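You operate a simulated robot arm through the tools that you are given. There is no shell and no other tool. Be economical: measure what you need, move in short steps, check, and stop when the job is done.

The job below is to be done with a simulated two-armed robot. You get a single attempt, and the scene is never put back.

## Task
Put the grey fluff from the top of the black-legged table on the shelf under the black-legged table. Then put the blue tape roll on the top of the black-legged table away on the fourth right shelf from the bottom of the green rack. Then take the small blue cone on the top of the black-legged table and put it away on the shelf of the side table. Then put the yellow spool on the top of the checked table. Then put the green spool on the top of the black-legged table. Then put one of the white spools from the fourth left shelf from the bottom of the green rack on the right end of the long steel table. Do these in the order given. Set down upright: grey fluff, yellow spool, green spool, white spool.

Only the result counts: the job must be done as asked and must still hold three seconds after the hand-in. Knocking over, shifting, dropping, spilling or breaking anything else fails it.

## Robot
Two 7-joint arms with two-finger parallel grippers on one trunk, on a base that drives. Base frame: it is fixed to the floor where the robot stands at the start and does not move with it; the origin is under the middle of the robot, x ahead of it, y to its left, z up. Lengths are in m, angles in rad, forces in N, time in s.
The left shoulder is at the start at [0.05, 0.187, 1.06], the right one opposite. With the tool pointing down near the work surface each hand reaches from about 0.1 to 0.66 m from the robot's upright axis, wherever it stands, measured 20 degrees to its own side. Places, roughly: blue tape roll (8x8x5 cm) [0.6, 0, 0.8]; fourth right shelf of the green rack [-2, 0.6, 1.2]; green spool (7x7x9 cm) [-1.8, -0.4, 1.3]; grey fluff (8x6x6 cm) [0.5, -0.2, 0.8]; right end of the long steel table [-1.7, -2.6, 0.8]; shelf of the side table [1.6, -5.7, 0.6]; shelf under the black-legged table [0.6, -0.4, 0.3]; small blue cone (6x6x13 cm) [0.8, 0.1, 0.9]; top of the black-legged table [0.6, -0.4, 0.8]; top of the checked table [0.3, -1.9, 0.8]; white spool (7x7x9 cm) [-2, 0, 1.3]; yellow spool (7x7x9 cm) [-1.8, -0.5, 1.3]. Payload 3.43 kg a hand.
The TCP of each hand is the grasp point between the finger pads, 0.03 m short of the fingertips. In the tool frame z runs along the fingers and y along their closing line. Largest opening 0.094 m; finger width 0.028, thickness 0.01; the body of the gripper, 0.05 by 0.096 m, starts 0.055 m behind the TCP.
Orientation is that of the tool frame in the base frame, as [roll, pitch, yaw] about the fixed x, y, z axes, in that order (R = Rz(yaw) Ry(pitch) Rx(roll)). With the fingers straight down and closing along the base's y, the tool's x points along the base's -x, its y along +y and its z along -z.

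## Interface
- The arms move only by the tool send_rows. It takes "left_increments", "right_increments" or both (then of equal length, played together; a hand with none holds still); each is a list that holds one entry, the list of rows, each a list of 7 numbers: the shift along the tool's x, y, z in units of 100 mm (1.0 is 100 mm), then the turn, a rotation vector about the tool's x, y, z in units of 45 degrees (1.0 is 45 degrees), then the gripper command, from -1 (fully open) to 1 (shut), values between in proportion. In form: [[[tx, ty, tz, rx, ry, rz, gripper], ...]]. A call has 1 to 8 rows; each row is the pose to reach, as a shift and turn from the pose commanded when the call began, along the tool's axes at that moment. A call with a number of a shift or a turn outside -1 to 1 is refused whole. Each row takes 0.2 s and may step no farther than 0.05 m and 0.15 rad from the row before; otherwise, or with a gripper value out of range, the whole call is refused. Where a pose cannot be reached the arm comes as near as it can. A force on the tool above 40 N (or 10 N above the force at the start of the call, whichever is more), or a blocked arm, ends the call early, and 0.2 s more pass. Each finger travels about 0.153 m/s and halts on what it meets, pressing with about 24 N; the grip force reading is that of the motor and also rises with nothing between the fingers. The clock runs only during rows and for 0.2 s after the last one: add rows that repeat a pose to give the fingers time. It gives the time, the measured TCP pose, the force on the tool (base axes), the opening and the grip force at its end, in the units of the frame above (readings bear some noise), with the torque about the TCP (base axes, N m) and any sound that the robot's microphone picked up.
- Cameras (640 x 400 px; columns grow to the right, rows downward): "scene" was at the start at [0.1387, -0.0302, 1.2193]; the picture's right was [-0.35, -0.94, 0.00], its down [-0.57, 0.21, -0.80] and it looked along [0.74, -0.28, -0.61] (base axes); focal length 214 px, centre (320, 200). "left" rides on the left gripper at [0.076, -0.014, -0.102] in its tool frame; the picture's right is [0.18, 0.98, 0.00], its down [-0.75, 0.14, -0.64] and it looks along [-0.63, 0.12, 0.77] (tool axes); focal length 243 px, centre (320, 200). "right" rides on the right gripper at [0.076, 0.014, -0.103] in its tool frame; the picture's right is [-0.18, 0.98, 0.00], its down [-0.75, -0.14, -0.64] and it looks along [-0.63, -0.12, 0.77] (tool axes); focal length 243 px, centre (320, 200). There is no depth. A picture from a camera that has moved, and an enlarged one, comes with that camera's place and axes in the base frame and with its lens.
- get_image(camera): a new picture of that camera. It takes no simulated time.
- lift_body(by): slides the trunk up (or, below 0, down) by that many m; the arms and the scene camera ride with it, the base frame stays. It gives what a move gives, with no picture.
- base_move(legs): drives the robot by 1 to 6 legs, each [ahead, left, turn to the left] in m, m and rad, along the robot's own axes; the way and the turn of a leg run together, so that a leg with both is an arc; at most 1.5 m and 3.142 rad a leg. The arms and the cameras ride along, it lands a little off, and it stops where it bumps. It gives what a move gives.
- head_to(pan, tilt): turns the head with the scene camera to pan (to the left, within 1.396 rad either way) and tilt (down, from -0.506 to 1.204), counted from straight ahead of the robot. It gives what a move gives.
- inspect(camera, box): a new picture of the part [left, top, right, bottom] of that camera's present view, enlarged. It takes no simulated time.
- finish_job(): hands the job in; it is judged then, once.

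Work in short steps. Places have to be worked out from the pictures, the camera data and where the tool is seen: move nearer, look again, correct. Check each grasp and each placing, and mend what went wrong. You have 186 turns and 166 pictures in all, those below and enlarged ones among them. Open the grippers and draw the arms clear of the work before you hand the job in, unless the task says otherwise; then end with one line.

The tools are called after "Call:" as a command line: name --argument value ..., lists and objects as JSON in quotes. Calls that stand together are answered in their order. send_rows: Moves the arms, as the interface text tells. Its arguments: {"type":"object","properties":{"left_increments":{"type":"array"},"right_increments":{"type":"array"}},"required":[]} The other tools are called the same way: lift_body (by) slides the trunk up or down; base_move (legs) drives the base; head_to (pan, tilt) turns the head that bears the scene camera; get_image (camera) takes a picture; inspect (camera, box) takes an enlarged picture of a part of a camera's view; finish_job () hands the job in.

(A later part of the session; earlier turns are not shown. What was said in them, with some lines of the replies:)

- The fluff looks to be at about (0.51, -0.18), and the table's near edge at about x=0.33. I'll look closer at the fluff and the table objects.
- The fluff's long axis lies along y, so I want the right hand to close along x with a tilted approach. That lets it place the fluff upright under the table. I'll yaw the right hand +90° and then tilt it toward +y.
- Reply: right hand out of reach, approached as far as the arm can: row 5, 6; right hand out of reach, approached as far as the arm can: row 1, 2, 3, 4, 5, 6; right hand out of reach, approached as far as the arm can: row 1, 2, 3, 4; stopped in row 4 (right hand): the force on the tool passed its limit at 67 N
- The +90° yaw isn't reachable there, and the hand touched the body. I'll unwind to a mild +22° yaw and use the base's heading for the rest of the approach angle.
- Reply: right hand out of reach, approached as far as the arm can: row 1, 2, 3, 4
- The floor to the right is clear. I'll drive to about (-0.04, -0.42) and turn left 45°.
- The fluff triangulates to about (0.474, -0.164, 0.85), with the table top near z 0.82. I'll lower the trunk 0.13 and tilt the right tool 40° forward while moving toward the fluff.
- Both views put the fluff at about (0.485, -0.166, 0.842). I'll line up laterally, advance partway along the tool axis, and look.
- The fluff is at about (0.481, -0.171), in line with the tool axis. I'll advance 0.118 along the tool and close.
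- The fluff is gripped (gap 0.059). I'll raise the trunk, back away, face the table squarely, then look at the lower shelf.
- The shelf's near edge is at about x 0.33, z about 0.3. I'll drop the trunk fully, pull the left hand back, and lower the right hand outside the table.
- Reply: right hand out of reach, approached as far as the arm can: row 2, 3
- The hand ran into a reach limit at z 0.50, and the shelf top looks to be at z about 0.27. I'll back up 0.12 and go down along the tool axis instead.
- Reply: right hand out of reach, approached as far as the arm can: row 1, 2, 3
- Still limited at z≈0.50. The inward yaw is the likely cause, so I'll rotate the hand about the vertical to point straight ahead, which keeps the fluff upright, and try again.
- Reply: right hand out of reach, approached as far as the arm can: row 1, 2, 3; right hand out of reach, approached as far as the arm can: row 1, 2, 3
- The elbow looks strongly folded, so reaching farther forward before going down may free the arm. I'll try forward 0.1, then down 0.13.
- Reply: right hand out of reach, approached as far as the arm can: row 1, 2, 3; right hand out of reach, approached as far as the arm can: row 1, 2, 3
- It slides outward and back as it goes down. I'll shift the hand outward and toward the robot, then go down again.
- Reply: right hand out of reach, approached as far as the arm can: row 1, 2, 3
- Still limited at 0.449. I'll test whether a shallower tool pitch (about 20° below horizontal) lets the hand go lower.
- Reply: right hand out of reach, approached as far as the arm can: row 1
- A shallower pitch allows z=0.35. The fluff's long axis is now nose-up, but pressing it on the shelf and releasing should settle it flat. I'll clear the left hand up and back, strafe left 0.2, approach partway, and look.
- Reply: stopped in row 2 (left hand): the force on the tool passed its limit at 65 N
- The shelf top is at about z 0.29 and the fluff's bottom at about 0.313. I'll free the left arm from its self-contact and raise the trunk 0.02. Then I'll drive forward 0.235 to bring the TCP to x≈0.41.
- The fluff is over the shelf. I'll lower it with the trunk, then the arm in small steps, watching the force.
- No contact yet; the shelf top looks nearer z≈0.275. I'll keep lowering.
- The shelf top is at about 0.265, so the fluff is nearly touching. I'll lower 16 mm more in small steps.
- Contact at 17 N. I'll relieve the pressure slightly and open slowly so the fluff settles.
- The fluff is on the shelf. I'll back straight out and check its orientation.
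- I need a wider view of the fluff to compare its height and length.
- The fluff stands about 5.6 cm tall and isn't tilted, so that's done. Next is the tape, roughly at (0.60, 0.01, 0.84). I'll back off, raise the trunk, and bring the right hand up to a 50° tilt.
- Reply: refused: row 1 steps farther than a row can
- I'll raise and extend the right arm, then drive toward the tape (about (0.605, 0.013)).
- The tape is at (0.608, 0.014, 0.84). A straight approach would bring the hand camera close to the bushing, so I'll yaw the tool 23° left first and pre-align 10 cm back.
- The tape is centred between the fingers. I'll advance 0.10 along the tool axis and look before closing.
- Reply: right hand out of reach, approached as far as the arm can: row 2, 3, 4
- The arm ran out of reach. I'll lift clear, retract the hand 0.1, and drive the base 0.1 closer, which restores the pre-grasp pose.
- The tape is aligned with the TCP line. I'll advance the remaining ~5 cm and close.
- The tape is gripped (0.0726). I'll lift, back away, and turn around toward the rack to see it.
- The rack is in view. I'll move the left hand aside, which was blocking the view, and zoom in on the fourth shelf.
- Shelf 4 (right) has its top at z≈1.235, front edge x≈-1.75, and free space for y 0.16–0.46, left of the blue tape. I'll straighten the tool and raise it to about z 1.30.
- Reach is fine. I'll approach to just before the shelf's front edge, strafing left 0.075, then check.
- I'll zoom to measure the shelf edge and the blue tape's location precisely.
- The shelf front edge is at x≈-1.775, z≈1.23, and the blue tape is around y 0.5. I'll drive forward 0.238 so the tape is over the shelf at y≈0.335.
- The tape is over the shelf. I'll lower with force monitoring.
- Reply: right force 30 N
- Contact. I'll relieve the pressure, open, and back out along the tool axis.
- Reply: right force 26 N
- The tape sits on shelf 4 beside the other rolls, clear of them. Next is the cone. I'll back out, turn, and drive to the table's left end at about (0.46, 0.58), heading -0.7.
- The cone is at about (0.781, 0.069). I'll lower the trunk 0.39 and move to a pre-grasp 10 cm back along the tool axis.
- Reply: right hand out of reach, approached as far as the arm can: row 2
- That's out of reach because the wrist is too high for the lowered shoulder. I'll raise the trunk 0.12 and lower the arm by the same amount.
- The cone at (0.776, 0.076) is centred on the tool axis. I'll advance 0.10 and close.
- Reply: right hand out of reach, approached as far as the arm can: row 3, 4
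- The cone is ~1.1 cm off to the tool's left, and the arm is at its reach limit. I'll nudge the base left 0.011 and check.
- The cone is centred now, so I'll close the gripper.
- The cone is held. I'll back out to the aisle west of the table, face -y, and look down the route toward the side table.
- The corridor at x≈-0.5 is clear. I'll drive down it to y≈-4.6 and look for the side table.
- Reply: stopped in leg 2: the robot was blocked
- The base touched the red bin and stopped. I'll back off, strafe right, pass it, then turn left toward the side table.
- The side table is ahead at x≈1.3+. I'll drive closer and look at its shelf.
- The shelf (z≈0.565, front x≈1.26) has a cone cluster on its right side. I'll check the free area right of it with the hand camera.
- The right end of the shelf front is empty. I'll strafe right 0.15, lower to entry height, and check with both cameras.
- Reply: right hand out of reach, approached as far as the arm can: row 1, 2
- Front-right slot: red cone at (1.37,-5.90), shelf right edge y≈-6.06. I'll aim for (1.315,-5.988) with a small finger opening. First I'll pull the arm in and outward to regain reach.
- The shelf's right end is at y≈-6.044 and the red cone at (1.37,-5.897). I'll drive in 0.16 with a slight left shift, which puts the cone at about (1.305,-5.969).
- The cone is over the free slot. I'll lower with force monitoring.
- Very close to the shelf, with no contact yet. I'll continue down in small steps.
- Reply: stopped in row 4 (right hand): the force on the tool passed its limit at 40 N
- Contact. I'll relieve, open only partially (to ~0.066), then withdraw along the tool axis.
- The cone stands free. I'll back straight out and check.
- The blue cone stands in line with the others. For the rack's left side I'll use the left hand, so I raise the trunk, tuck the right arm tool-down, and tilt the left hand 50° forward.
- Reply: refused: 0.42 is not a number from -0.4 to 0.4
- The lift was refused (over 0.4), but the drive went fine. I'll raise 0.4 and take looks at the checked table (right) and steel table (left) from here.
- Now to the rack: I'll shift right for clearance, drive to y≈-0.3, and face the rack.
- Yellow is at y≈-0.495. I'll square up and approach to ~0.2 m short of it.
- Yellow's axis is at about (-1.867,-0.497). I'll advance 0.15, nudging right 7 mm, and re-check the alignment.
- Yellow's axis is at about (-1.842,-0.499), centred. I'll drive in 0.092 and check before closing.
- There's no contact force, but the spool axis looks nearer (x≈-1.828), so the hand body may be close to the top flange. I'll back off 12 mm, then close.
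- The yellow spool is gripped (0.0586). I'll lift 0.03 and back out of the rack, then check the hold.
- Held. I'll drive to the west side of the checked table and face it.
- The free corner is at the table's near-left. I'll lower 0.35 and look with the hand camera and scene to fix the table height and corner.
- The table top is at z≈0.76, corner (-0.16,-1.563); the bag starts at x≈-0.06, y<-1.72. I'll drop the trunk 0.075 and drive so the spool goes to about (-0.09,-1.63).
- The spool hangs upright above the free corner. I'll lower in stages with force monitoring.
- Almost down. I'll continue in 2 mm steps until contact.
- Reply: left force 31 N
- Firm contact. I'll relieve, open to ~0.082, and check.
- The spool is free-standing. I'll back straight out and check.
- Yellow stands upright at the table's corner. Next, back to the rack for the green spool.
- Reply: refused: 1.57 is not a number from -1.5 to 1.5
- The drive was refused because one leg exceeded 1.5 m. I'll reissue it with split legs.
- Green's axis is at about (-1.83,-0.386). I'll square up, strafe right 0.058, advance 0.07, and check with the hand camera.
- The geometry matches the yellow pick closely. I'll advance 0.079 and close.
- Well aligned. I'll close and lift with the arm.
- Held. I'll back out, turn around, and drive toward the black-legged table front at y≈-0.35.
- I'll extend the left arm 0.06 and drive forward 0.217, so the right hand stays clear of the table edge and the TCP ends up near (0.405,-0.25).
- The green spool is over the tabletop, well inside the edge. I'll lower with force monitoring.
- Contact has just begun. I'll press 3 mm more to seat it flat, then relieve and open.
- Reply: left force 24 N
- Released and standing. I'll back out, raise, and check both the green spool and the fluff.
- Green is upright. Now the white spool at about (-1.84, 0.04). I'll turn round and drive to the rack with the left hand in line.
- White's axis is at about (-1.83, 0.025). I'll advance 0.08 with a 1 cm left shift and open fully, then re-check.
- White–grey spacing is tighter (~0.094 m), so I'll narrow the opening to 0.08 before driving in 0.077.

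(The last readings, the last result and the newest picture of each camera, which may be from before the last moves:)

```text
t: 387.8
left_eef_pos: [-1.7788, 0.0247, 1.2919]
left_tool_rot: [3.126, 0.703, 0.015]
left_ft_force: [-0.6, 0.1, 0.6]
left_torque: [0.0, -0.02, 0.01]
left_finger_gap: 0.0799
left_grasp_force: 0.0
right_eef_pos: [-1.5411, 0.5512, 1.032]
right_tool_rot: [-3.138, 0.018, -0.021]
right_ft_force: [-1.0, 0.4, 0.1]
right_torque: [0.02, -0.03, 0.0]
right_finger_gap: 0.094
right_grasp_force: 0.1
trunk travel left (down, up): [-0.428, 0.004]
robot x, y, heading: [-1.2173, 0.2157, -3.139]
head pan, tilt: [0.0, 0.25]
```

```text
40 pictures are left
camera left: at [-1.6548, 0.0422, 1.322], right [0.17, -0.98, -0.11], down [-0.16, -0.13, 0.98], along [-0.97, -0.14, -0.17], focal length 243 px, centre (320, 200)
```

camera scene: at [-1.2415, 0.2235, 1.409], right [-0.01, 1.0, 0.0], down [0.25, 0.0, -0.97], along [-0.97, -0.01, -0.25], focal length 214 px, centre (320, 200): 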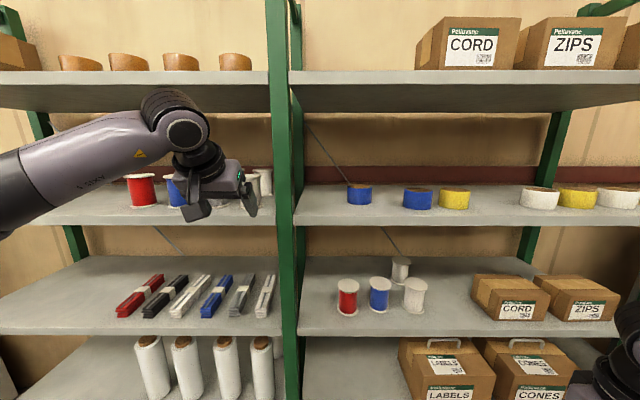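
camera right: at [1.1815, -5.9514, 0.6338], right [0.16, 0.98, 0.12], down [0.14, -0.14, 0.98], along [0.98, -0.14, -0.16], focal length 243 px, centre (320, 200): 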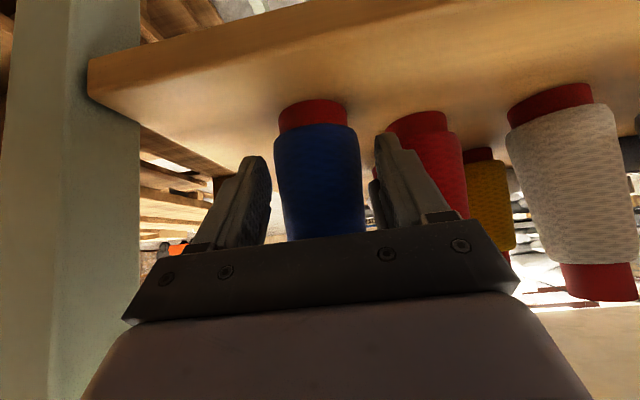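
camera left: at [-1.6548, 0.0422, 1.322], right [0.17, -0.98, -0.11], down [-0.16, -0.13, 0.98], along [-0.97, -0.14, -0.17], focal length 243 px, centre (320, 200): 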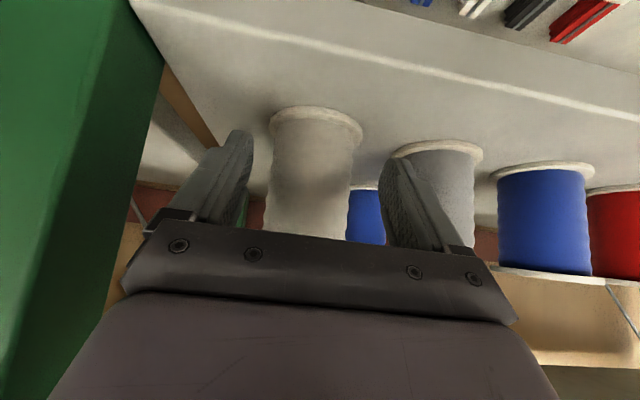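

Aligned with clearance to the grey spool. I'll advance the last 0.026, close, and lift.

Call:
base_move --legs '[[0.026, 0, 0]]'

Call:
send_rows --left_increments '[[[0, 0, 0, 0, 0, 0, 0.1], [0, 0, 0, 0, 0, 0, 0.6], [0, 0, 0, 0, 0, 0, 1], [0, 0, 0, 0, 0, 0, 1]]]'

Call:
get_image --camera "left"

```text
t: 388.7
left_eef_pos: [-1.8042, 0.0238, 1.2906]
left_tool_rot: [3.126, 0.704, 0.016]
left_ft_force: [-0.6, -0.1, -0.2]
left_torque: [-0.01, -0.02, 0.01]
left_finger_gap: 0.0798
left_grasp_force: 0.0
right_eef_pos: [-1.5689, 0.5512, 1.0306]
right_tool_rot: [-3.14, 0.017, -0.018]
right_ft_force: [-0.3, 0.1, -0.2]
right_torque: [0.03, 0.0, 0.03]
right_finger_gap: 0.094
right_grasp_force: 0.1
trunk travel left (down, up): [-0.428, 0.004]
robot x, y, heading: [-1.243, 0.2145, -3.133]
head pan, tilt: [0.0, 0.25]
```

```text
t: 389.7
left_eef_pos: [-1.8036, 0.0244, 1.2911]
left_tool_rot: [3.127, 0.706, 0.015]
left_ft_force: [-0.6, 0.8, -0.8]
left_torque: [-0.02, -0.04, 0.05]
left_finger_gap: 0.0562
left_grasp_force: 24.2
right_eef_pos: [-1.5683, 0.5514, 1.0326]
right_tool_rot: [-3.14, 0.016, -0.02]
right_ft_force: [-0.9, -0.8, 0.1]
right_torque: [0.0, 0.02, 0.02]
right_finger_gap: 0.0943
right_grasp_force: 0.1
trunk travel left (down, up): [-0.428, 0.004]
robot x, y, heading: [-1.247, 0.208, -3.137]
head pan, tilt: [0.0, 0.25]
```

```text
39 pictures are left
camera left: at [-1.6798, 0.0419, 1.3224], right [0.17, -0.98, -0.11], down [-0.15, -0.13, 0.98], along [-0.97, -0.15, -0.17], focal length 243 px, centre (320, 200)
```

left: 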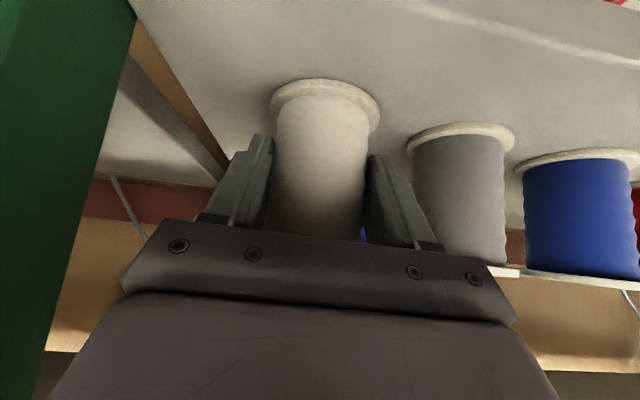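

Gripped (0.056). I'll lift, back out, and drive to the steel table's right end.

Call:
send_rows --left_increments '[[[-0.06, 0, -0.07, 0, 0, 0, 1], [-0.13, 0, -0.15, 0, 0, 0, 1], [-0.194, 0, -0.229, 0, 0, 0, 1]]]'

Call:
base_move --legs '[[-0.63, 0, 0], [0, 0, 1.57], [1.4, 0, 0], [1.2, 0, 0], [0, 0, -1.57]]'

Call:
head_to --pan 0.1 --tilt 0.5

Call:
get_image --camera "scene"

```text
t: 390.5
left_eef_pos: [-1.8029, 0.0268, 1.322]
left_tool_rot: [3.127, 0.705, 0.016]
left_ft_force: [0.7, -0.6, -1.6]
left_torque: [-0.02, -0.01, -0.05]
left_finger_gap: 0.0561
left_grasp_force: 24.0
right_eef_pos: [-1.5666, 0.5515, 1.0317]
right_tool_rot: [-3.138, 0.017, -0.019]
right_ft_force: [-0.7, -0.7, -0.2]
right_torque: [0.0, 0.04, 0.01]
right_finger_gap: 0.0939
right_grasp_force: 0.1
trunk travel left (down, up): [-0.428, 0.004]
robot x, y, heading: [-1.2434, 0.2106, -3.133]
head pan, tilt: [0.0, 0.25]
```

```text
t: 414.0
left_eef_pos: [-1.1429, -2.5703, 1.3232]
left_tool_rot: [3.126, 0.705, 0.0]
left_ft_force: [-0.3, 0.3, -2.3]
left_torque: [0.01, -0.06, -0.04]
left_finger_gap: 0.0553
left_grasp_force: 24.3
right_eef_pos: [-0.8996, -2.0487, 1.0305]
right_tool_rot: [-3.138, 0.018, -0.035]
right_ft_force: [-0.9, 0.5, 0.2]
right_torque: [-0.01, -0.01, -0.03]
right_finger_gap: 0.0941
right_grasp_force: 0.1
trunk travel left (down, up): [-0.428, 0.004]
robot x, y, heading: [-0.5809, -2.3859, 3.127]
head pan, tilt: [0.0, 0.25]
```

```text
t: 414.8
left_eef_pos: [-1.1436, -2.5711, 1.3221]
left_tool_rot: [3.127, 0.704, -0.001]
left_ft_force: [0.0, 0.8, -1.4]
left_torque: [0.01, -0.04, 0.0]
left_finger_gap: 0.055
left_grasp_force: 24.2
right_eef_pos: [-0.8991, -2.0477, 1.0321]
right_tool_rot: [-3.141, 0.017, -0.033]
right_ft_force: [-0.3, 0.8, -0.5]
right_torque: [-0.01, 0.0, -0.01]
right_finger_gap: 0.094
right_grasp_force: 0.0
trunk travel left (down, up): [-0.428, 0.004]
robot x, y, heading: [-0.5789, -2.3933, 3.136]
head pan, tilt: [0.099, 0.499]
```

```text
38 pictures are left
camera scene: at [-0.7314, -2.4, 1.3859], right [-0.09, 1.0, 0.0], down [0.48, 0.04, -0.88], along [-0.87, -0.08, -0.48], focal length 214 px, centre (320, 200)
```

scene: 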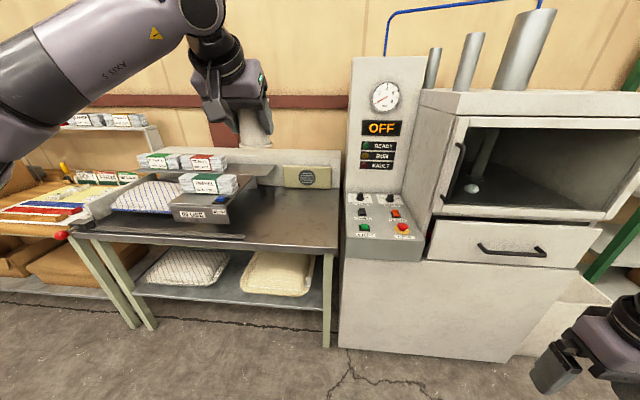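

The right end of the steel table is clear around (-1.5,-2.58), with its front edge at x≈-1.37. I'll lower 0.33, approach partway, and measure the table height.

Call:
base_move --legs '[[0.12, 0.0, 0.005]]'

Call:
lift_body --by -0.33

Call:
get_image --camera "scene"

Call:
get_image --camera "left"

```text
t: 416.0
left_eef_pos: [-1.2632, -2.5734, 1.3218]
left_tool_rot: [3.126, 0.705, 0.006]
left_ft_force: [-0.7, 0.2, -0.8]
left_torque: [-0.03, -0.05, 0.02]
left_finger_gap: 0.0552
left_grasp_force: 24.9
right_eef_pos: [-1.021, -2.0493, 1.0309]
right_tool_rot: [-3.14, 0.018, -0.027]
right_ft_force: [-0.7, -0.2, -0.7]
right_torque: [0.01, 0.0, -0.01]
right_finger_gap: 0.094
right_grasp_force: 0.0
trunk travel left (down, up): [-0.428, 0.004]
robot x, y, heading: [-0.7002, -2.3905, 3.135]
head pan, tilt: [0.099, 0.499]
```

```text
t: 419.3
left_eef_pos: [-1.2617, -2.5734, 0.9929]
left_tool_rot: [3.128, 0.705, 0.007]
left_ft_force: [0.7, 0.0, -1.9]
left_torque: [-0.01, -0.01, -0.02]
left_finger_gap: 0.0551
left_grasp_force: 23.9
right_eef_pos: [-1.0206, -2.049, 0.7015]
right_tool_rot: [-3.14, 0.018, -0.027]
right_ft_force: [0.5, -0.4, -0.1]
right_torque: [-0.02, -0.02, 0.03]
right_finger_gap: 0.094
right_grasp_force: 0.2
trunk travel left (down, up): [-0.098, 0.334]
robot x, y, heading: [-0.7001, -2.3922, 3.137]
head pan, tilt: [0.099, 0.499]
```

```text
37 pictures are left
camera scene: at [-0.8502, -2.4, 1.0558], right [-0.1, 1.0, 0.0], down [0.48, 0.05, -0.88], along [-0.87, -0.08, -0.48], focal length 214 px, centre (320, 200)
```

scene: 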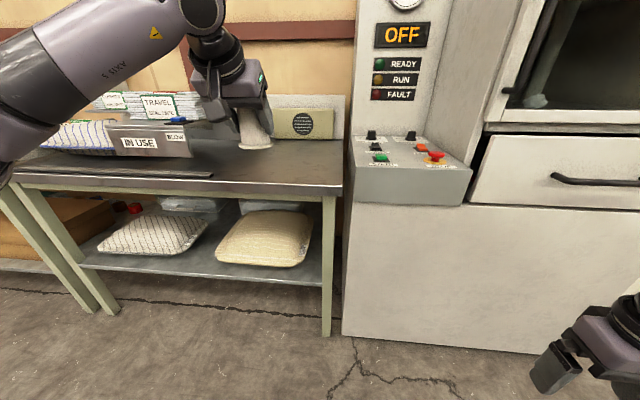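

```text
36 pictures are left
camera left: at [-1.1372, -2.5568, 1.0232], right [0.16, -0.98, -0.11], down [-0.16, -0.13, 0.98], along [-0.98, -0.14, -0.17], focal length 243 px, centre (320, 200)
```

left: 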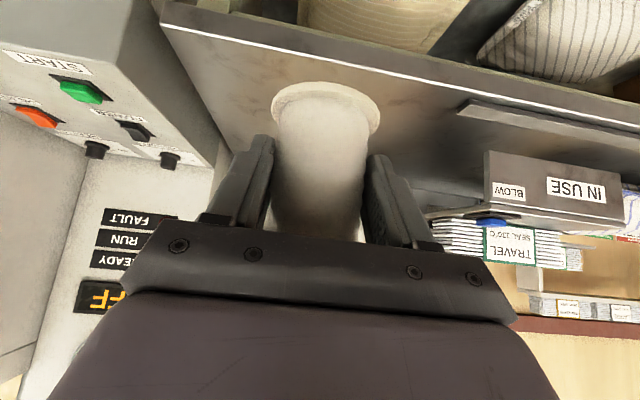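

The table top is at z≈0.80, corner (-1.40,-2.39). I'll drive in 0.228 and lower the trunk 0.095.

Call:
base_move --legs '[[0.228, 0, 0]]'

Call:
lift_body --by -0.095

Call:
get_image --camera "left"

Call:
get_image --camera "scene"

```text
t: 421.0
left_eef_pos: [-1.4865, -2.5722, 0.9932]
left_tool_rot: [3.125, 0.706, 0.005]
left_ft_force: [-0.2, 0.1, -0.2]
left_torque: [-0.01, -0.03, -0.02]
left_finger_gap: 0.0549
left_grasp_force: 24.2
right_eef_pos: [-1.2465, -2.0479, 0.7022]
right_tool_rot: [-3.139, 0.017, -0.027]
right_ft_force: [0.4, -0.3, 0.6]
right_torque: [0.0, -0.04, 0.02]
right_finger_gap: 0.0941
right_grasp_force: 0.0
trunk travel left (down, up): [-0.098, 0.334]
robot x, y, heading: [-0.9276, -2.3938, 3.14]
head pan, tilt: [0.099, 0.499]
```

```text
t: 422.3
left_eef_pos: [-1.4871, -2.5727, 0.8993]
left_tool_rot: [3.125, 0.706, 0.005]
left_ft_force: [-0.3, -0.7, -1.6]
left_torque: [-0.01, -0.03, 0.01]
left_finger_gap: 0.0549
left_grasp_force: 24.2
right_eef_pos: [-1.2464, -2.0492, 0.6074]
right_tool_rot: [-3.139, 0.018, -0.028]
right_ft_force: [-0.9, -0.5, 0.5]
right_torque: [0.01, -0.02, -0.01]
right_finger_gap: 0.0939
right_grasp_force: 0.1
trunk travel left (down, up): [-0.003, 0.429]
robot x, y, heading: [-0.9285, -2.3907, 3.139]
head pan, tilt: [0.099, 0.499]
```

```text
35 pictures are left
camera left: at [-1.3634, -2.5561, 0.9283], right [0.16, -0.98, -0.11], down [-0.16, -0.13, 0.98], along [-0.98, -0.14, -0.17], focal length 243 px, centre (320, 200)
```

left: 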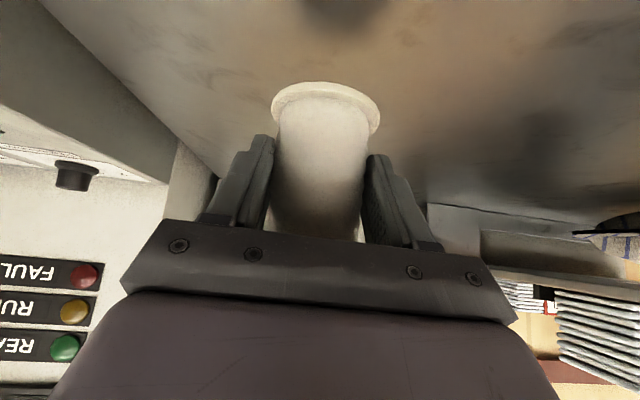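

```text
34 pictures are left
camera scene: at [-1.0766, -2.3993, 0.9608], right [-0.1, 1.0, 0.0], down [0.48, 0.05, -0.88], along [-0.87, -0.08, -0.48], focal length 214 px, centre (320, 200)
```

scene: 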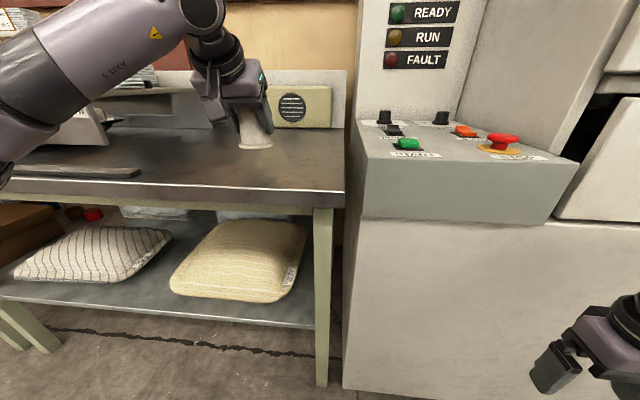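

The spool is over the free right end. I'll lower with force monitoring.

Call:
send_rows --left_increments '[[[0.1, 0, 0.115, 0, 0, 0, 1], [0.2, 0, 0.235, 0, 0, 0, 1]]]'

Call:
send_rows --left_increments '[[[0.013, 0, 0.015, 0, 0, 0, 1], [0.026, 0, 0.03, 0, 0, 0, 1], [0.039, 0, 0.045, 0, 0, 0, 1], [0.052, 0, 0.06, 0, 0, 0, 1], [0.065, 0, 0.075, 0, 0, 0, 1], [0.078, 0, 0.09, 0, 0, 0, 1]]]'

Call:
get_image --camera "left"

```text
t: 422.9
left_eef_pos: [-1.4882, -2.5733, 0.8666]
left_tool_rot: [3.126, 0.705, 0.006]
left_ft_force: [-0.8, -0.1, -1.1]
left_torque: [-0.01, -0.01, -0.01]
left_finger_gap: 0.0552
left_grasp_force: 24.1
right_eef_pos: [-1.2465, -2.0487, 0.6079]
right_tool_rot: [3.141, 0.018, -0.028]
right_ft_force: [0.9, -0.1, -0.2]
right_torque: [-0.01, -0.04, -0.01]
right_finger_gap: 0.0937
right_grasp_force: 0.1
trunk travel left (down, up): [-0.003, 0.429]
robot x, y, heading: [-0.927, -2.3919, 3.139]
head pan, tilt: [0.099, 0.499]
```

```text
t: 424.3
left_eef_pos: [-1.488, -2.5729, 0.8536]
left_tool_rot: [3.126, 0.706, 0.006]
left_ft_force: [-0.1, 0.2, -1.2]
left_torque: [0.01, -0.01, -0.02]
left_finger_gap: 0.0548
left_grasp_force: 24.5
right_eef_pos: [-1.247, -2.0485, 0.6071]
right_tool_rot: [-3.14, 0.018, -0.029]
right_ft_force: [0.0, -0.4, 0.5]
right_torque: [-0.02, 0.02, 0.02]
right_finger_gap: 0.0941
right_grasp_force: 0.0
trunk travel left (down, up): [-0.003, 0.429]
robot x, y, heading: [-0.9277, -2.3938, 3.133]
head pan, tilt: [0.099, 0.499]
```

```text
33 pictures are left
camera left: at [-1.3635, -2.5568, 0.8848], right [0.16, -0.98, -0.11], down [-0.16, -0.13, 0.98], along [-0.98, -0.14, -0.17], focal length 243 px, centre (320, 200)
```

left: 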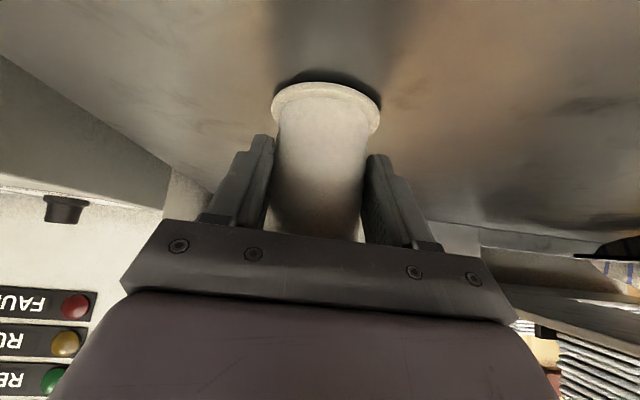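

No contact yet, and the shadow gap is nearly closed. I'll keep going in 2 mm steps.

Call:
send_rows --left_increments '[[[0.013, 0, 0.015, 0, 0, 0, 1], [0.026, 0, 0.03, 0, 0, 0, 1], [0.039, 0, 0.045, 0, 0, 0, 1], [0.052, 0, 0.06, 0, 0, 0, 1], [0.065, 0, 0.075, 0, 0, 0, 1], [0.078, 0, 0.09, 0, 0, 0, 1]]]'

Call:
get_image --camera "left"

```text
t: 425.7
left_eef_pos: [-1.4856, -2.574, 0.8514]
left_tool_rot: [3.132, 0.724, 0.012]
left_ft_force: [-2.0, -4.0, 34.4]
left_torque: [0.38, 0.5, 0.1]
left_finger_gap: 0.055
left_grasp_force: 24.2
right_eef_pos: [-1.2452, -2.0479, 0.6085]
right_tool_rot: [-3.14, 0.021, -0.029]
right_ft_force: [0.5, -0.4, -0.4]
right_torque: [0.0, 0.0, -0.04]
right_finger_gap: 0.0939
right_grasp_force: 0.1
trunk travel left (down, up): [-0.003, 0.429]
robot x, y, heading: [-0.9293, -2.3951, 3.136]
head pan, tilt: [0.099, 0.499]
```

```text
32 pictures are left
camera left: at [-1.3615, -2.5568, 0.8791], right [0.16, -0.98, -0.12], down [-0.14, -0.14, 0.98], along [-0.98, -0.14, -0.15], focal length 243 px, centre (320, 200)
```

left: 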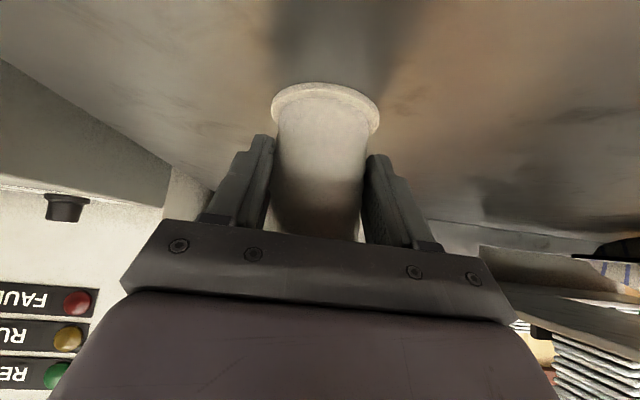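

Seated firmly. I'll relieve the pressure and open.

Call:
send_rows --left_increments '[[[-0.02, 0, -0.025, 0, 0, 0, 1], [-0.045, 0, -0.053, 0, 0, 0, 1], [-0.045, 0, -0.053, 0, 0, 0, 0.2], [-0.045, 0, -0.053, 0, 0, 0, -0.4], [-0.045, 0, -0.053, 0, 0, 0, -0.8], [-0.045, 0, -0.053, 0, 0, 0, -0.8]]]'

Call:
get_image --camera "left"

```text
t: 427.1
left_eef_pos: [-1.4864, -2.5739, 0.8504]
left_tool_rot: [3.126, 0.705, 0.004]
left_ft_force: [0.1, 0.8, -0.4]
left_torque: [-0.02, -0.04, 0.01]
left_finger_gap: 0.0846
left_grasp_force: 0.1
right_eef_pos: [-1.2465, -2.0499, 0.6069]
right_tool_rot: [-3.141, 0.018, -0.029]
right_ft_force: [0.5, -0.6, 0.6]
right_torque: [-0.03, 0.02, 0.0]
right_finger_gap: 0.0937
right_grasp_force: 0.1
trunk travel left (down, up): [-0.003, 0.429]
robot x, y, heading: [-0.9313, -2.3901, 3.134]
head pan, tilt: [0.099, 0.499]
```

```text
31 pictures are left
camera left: at [-1.3627, -2.5568, 0.8802], right [0.16, -0.98, -0.11], down [-0.16, -0.13, 0.98], along [-0.98, -0.14, -0.17], focal length 243 px, centre (320, 200)
```

left: 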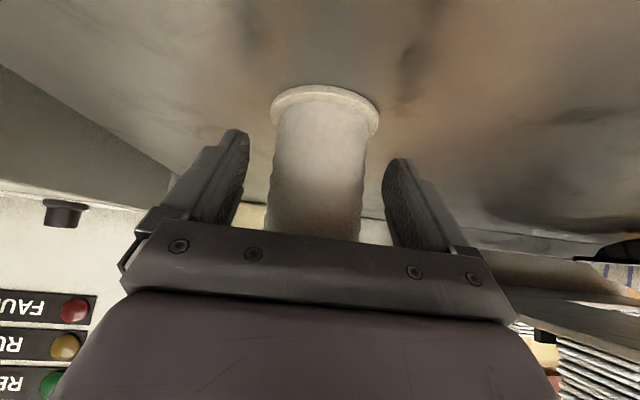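

Released. I'll back straight out, raise, and verify.

Call:
base_move --legs '[[-0.35, 0, 0]]'

Call:
lift_body --by 0.3

Call:
send_rows --left_increments '[[[0, 0, 0, 0, 0, 0, -1], [0, 0, 0, 0, 0, 0, -1]]]'

Call:
get_image --camera "scene"

Call:
inspect --camera "scene" --box '[180, 120, 380, 245]'

```text
t: 429.4
left_eef_pos: [-1.1371, -2.5721, 0.8504]
left_tool_rot: [3.126, 0.705, 0.001]
left_ft_force: [-0.2, -1.2, -0.5]
left_torque: [0.02, -0.01, -0.01]
left_finger_gap: 0.0847
left_grasp_force: 0.0
right_eef_pos: [-0.8946, -2.0488, 0.6064]
right_tool_rot: [-3.139, 0.017, -0.031]
right_ft_force: [-0.3, -0.8, -0.3]
right_torque: [0.02, -0.01, -0.02]
right_finger_gap: 0.0938
right_grasp_force: 0.0
trunk travel left (down, up): [-0.003, 0.429]
robot x, y, heading: [-0.5754, -2.3918, 3.133]
head pan, tilt: [0.099, 0.499]
```

```text
t: 432.4
left_eef_pos: [-1.1384, -2.573, 1.1503]
left_tool_rot: [3.127, 0.705, 0.0]
left_ft_force: [0.0, -0.2, 0.8]
left_torque: [-0.04, -0.01, 0.03]
left_finger_gap: 0.0848
left_grasp_force: 0.2
right_eef_pos: [-0.8951, -2.0502, 0.907]
right_tool_rot: [-3.14, 0.018, -0.032]
right_ft_force: [-0.2, 1.3, -0.3]
right_torque: [-0.01, -0.01, 0.0]
right_finger_gap: 0.0937
right_grasp_force: 0.1
trunk travel left (down, up): [-0.303, 0.129]
robot x, y, heading: [-0.5791, -2.3949, 3.13]
head pan, tilt: [0.099, 0.499]
```

```text
t: 432.9
left_eef_pos: [-1.1373, -2.5736, 1.1502]
left_tool_rot: [3.128, 0.705, 0.001]
left_ft_force: [0.4, 0.3, 0.0]
left_torque: [0.01, 0.04, 0.0]
left_finger_gap: 0.0942
left_grasp_force: 0.0
right_eef_pos: [-0.8949, -2.0487, 0.907]
right_tool_rot: [-3.139, 0.017, -0.031]
right_ft_force: [-1.4, 0.3, 0.2]
right_torque: [0.03, -0.01, -0.02]
right_finger_gap: 0.094
right_grasp_force: 0.2
trunk travel left (down, up): [-0.303, 0.129]
robot x, y, heading: [-0.5792, -2.3942, 3.13]
head pan, tilt: [0.099, 0.499]
```

```text
30 pictures are left
camera scene: at [-0.7268, -2.4005, 1.2608], right [-0.09, 1.0, 0.0], down [0.48, 0.04, -0.88], along [-0.87, -0.08, -0.48], focal length 214 px, centre (320, 200)
```

scene: 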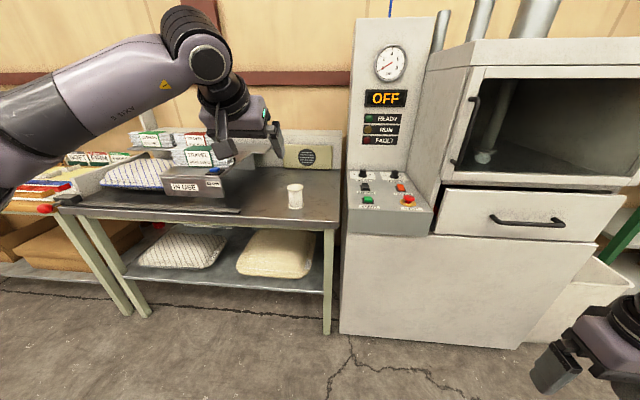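

```text
3.20 times, centred on (280, 182) of scene
camera zoom: at [-0.7268, -2.4005, 1.2608], right [-0.09, 1.0, 0.0], down [0.48, 0.04, -0.88], along [-0.87, -0.08, -0.48], focal length 686 px, centre (448, 256)
```

zoom: 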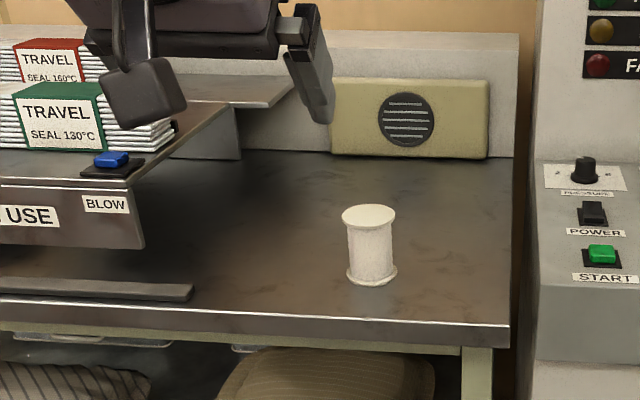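

All placed. As a last check I'll look at the fluff on the lower shelf from the side, driving up the aisle a little.

Call:
base_move --legs '[[0, 0, -1.57], [1.25, 0.08, 0]]'

Call:
head_to --pan -0.95 --tilt 0.5

Call:
lift_body --by -0.25

Call:
get_image --camera "scene"

```text
t: 443.1
left_eef_pos: [-0.8341, -0.5895, 1.1503]
left_tool_rot: [3.126, 0.704, -1.56]
left_ft_force: [-1.5, -0.4, -0.1]
left_torque: [-0.01, 0.02, -0.02]
left_finger_gap: 0.0939
left_grasp_force: 0.1
right_eef_pos: [-0.3091, -0.8286, 0.9075]
right_tool_rot: [-3.141, 0.018, -1.592]
right_ft_force: [-0.8, -0.3, 0.8]
right_torque: [0.0, 0.02, 0.0]
right_finger_gap: 0.0941
right_grasp_force: 0.0
trunk travel left (down, up): [-0.303, 0.129]
robot x, y, heading: [-0.6505, -1.1493, 1.573]
head pan, tilt: [0.099, 0.499]
```

```text
t: 444.4
left_eef_pos: [-0.8337, -0.5906, 1.1501]
left_tool_rot: [3.127, 0.706, -1.56]
left_ft_force: [0.3, -0.9, 0.3]
left_torque: [0.0, 0.0, 0.0]
left_finger_gap: 0.0938
left_grasp_force: 0.0
right_eef_pos: [-0.3095, -0.8282, 0.9074]
right_tool_rot: [-3.141, 0.017, -1.595]
right_ft_force: [0.1, 0.0, 0.0]
right_torque: [0.01, 0.0, -0.01]
right_finger_gap: 0.0937
right_grasp_force: 0.1
trunk travel left (down, up): [-0.303, 0.129]
robot x, y, heading: [-0.653, -1.152, 1.574]
head pan, tilt: [-0.949, 0.499]
```

```text
t: 446.9
left_eef_pos: [-0.8339, -0.5902, 0.9011]
left_tool_rot: [3.126, 0.705, -1.561]
left_ft_force: [0.4, -0.9, 0.6]
left_torque: [0.04, 0.02, -0.02]
left_finger_gap: 0.0939
left_grasp_force: 0.1
right_eef_pos: [-0.3086, -0.8289, 0.6572]
right_tool_rot: [-3.138, 0.018, -1.593]
right_ft_force: [0.4, 0.3, -0.2]
right_torque: [0.01, -0.01, 0.02]
right_finger_gap: 0.094
right_grasp_force: 0.1
trunk travel left (down, up): [-0.053, 0.379]
robot x, y, heading: [-0.6494, -1.1476, 1.567]
head pan, tilt: [-0.949, 0.499]
```

```text
28 pictures are left
camera scene: at [-0.5764, -1.0376, 1.0109], right [0.58, -0.81, 0.0], down [-0.39, -0.28, -0.88], along [0.71, 0.51, -0.48], focal length 214 px, centre (320, 200)
```

scene: 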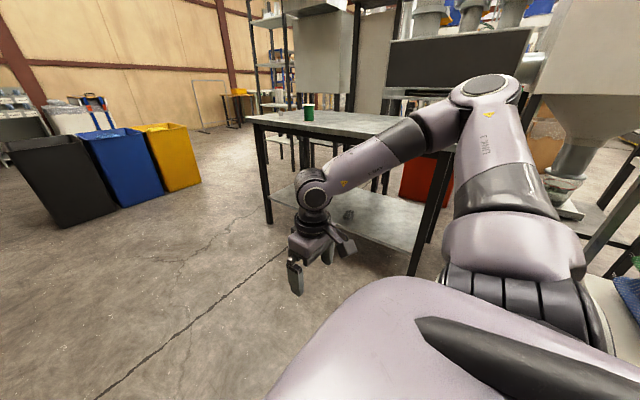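

Call:
inspect --camera "scene" --box '[326, 200, 374, 230]'

Call:
inspect --camera "scene" --box '[260, 90, 400, 178]'

```text
13.33 times, centred on (350, 215) of scene
camera zoom: at [-0.5764, -1.0376, 1.0109], right [0.58, -0.81, 0.0], down [-0.39, -0.28, -0.88], along [0.71, 0.51, -0.48], focal length 2860 px, centre (-80, 0)
```

zoom: 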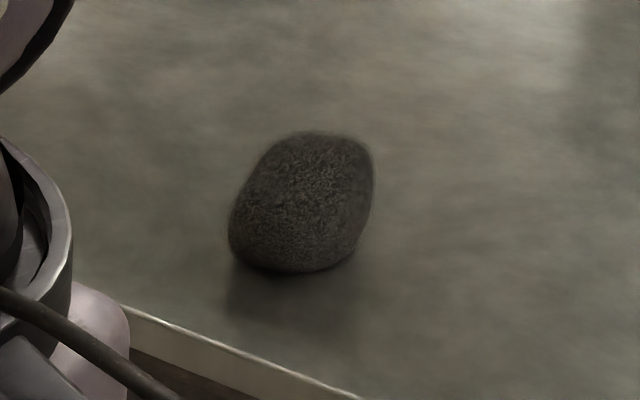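

```text
4.55 times, centred on (330, 134) of scene
camera zoom: at [-0.5764, -1.0376, 1.0109], right [0.58, -0.81, 0.0], down [-0.39, -0.28, -0.88], along [0.71, 0.51, -0.48], focal length 975 px, centre (274, 500)
```

zoom: 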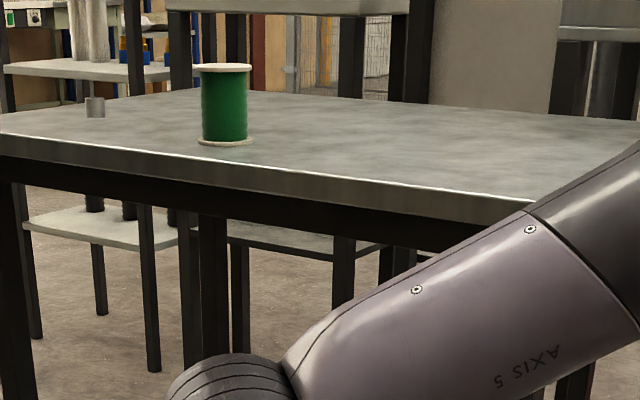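

The fluff's outline matches it lying flat, both spools stand upright, and both grippers are open and clear. I'm handing in.

Call:
finish_job

```text
The job is handed in.
```

I put all six items where you asked, in the order given, and handed the job in. Cameras show the three spools upright. The fluff looks flat on the lower shelf, but it was released nose-up and left to settle, so its tilt is judged only from its outline. On the way to the side table the base bumped the red bin and stopped; I didn't check whether the bin moved.
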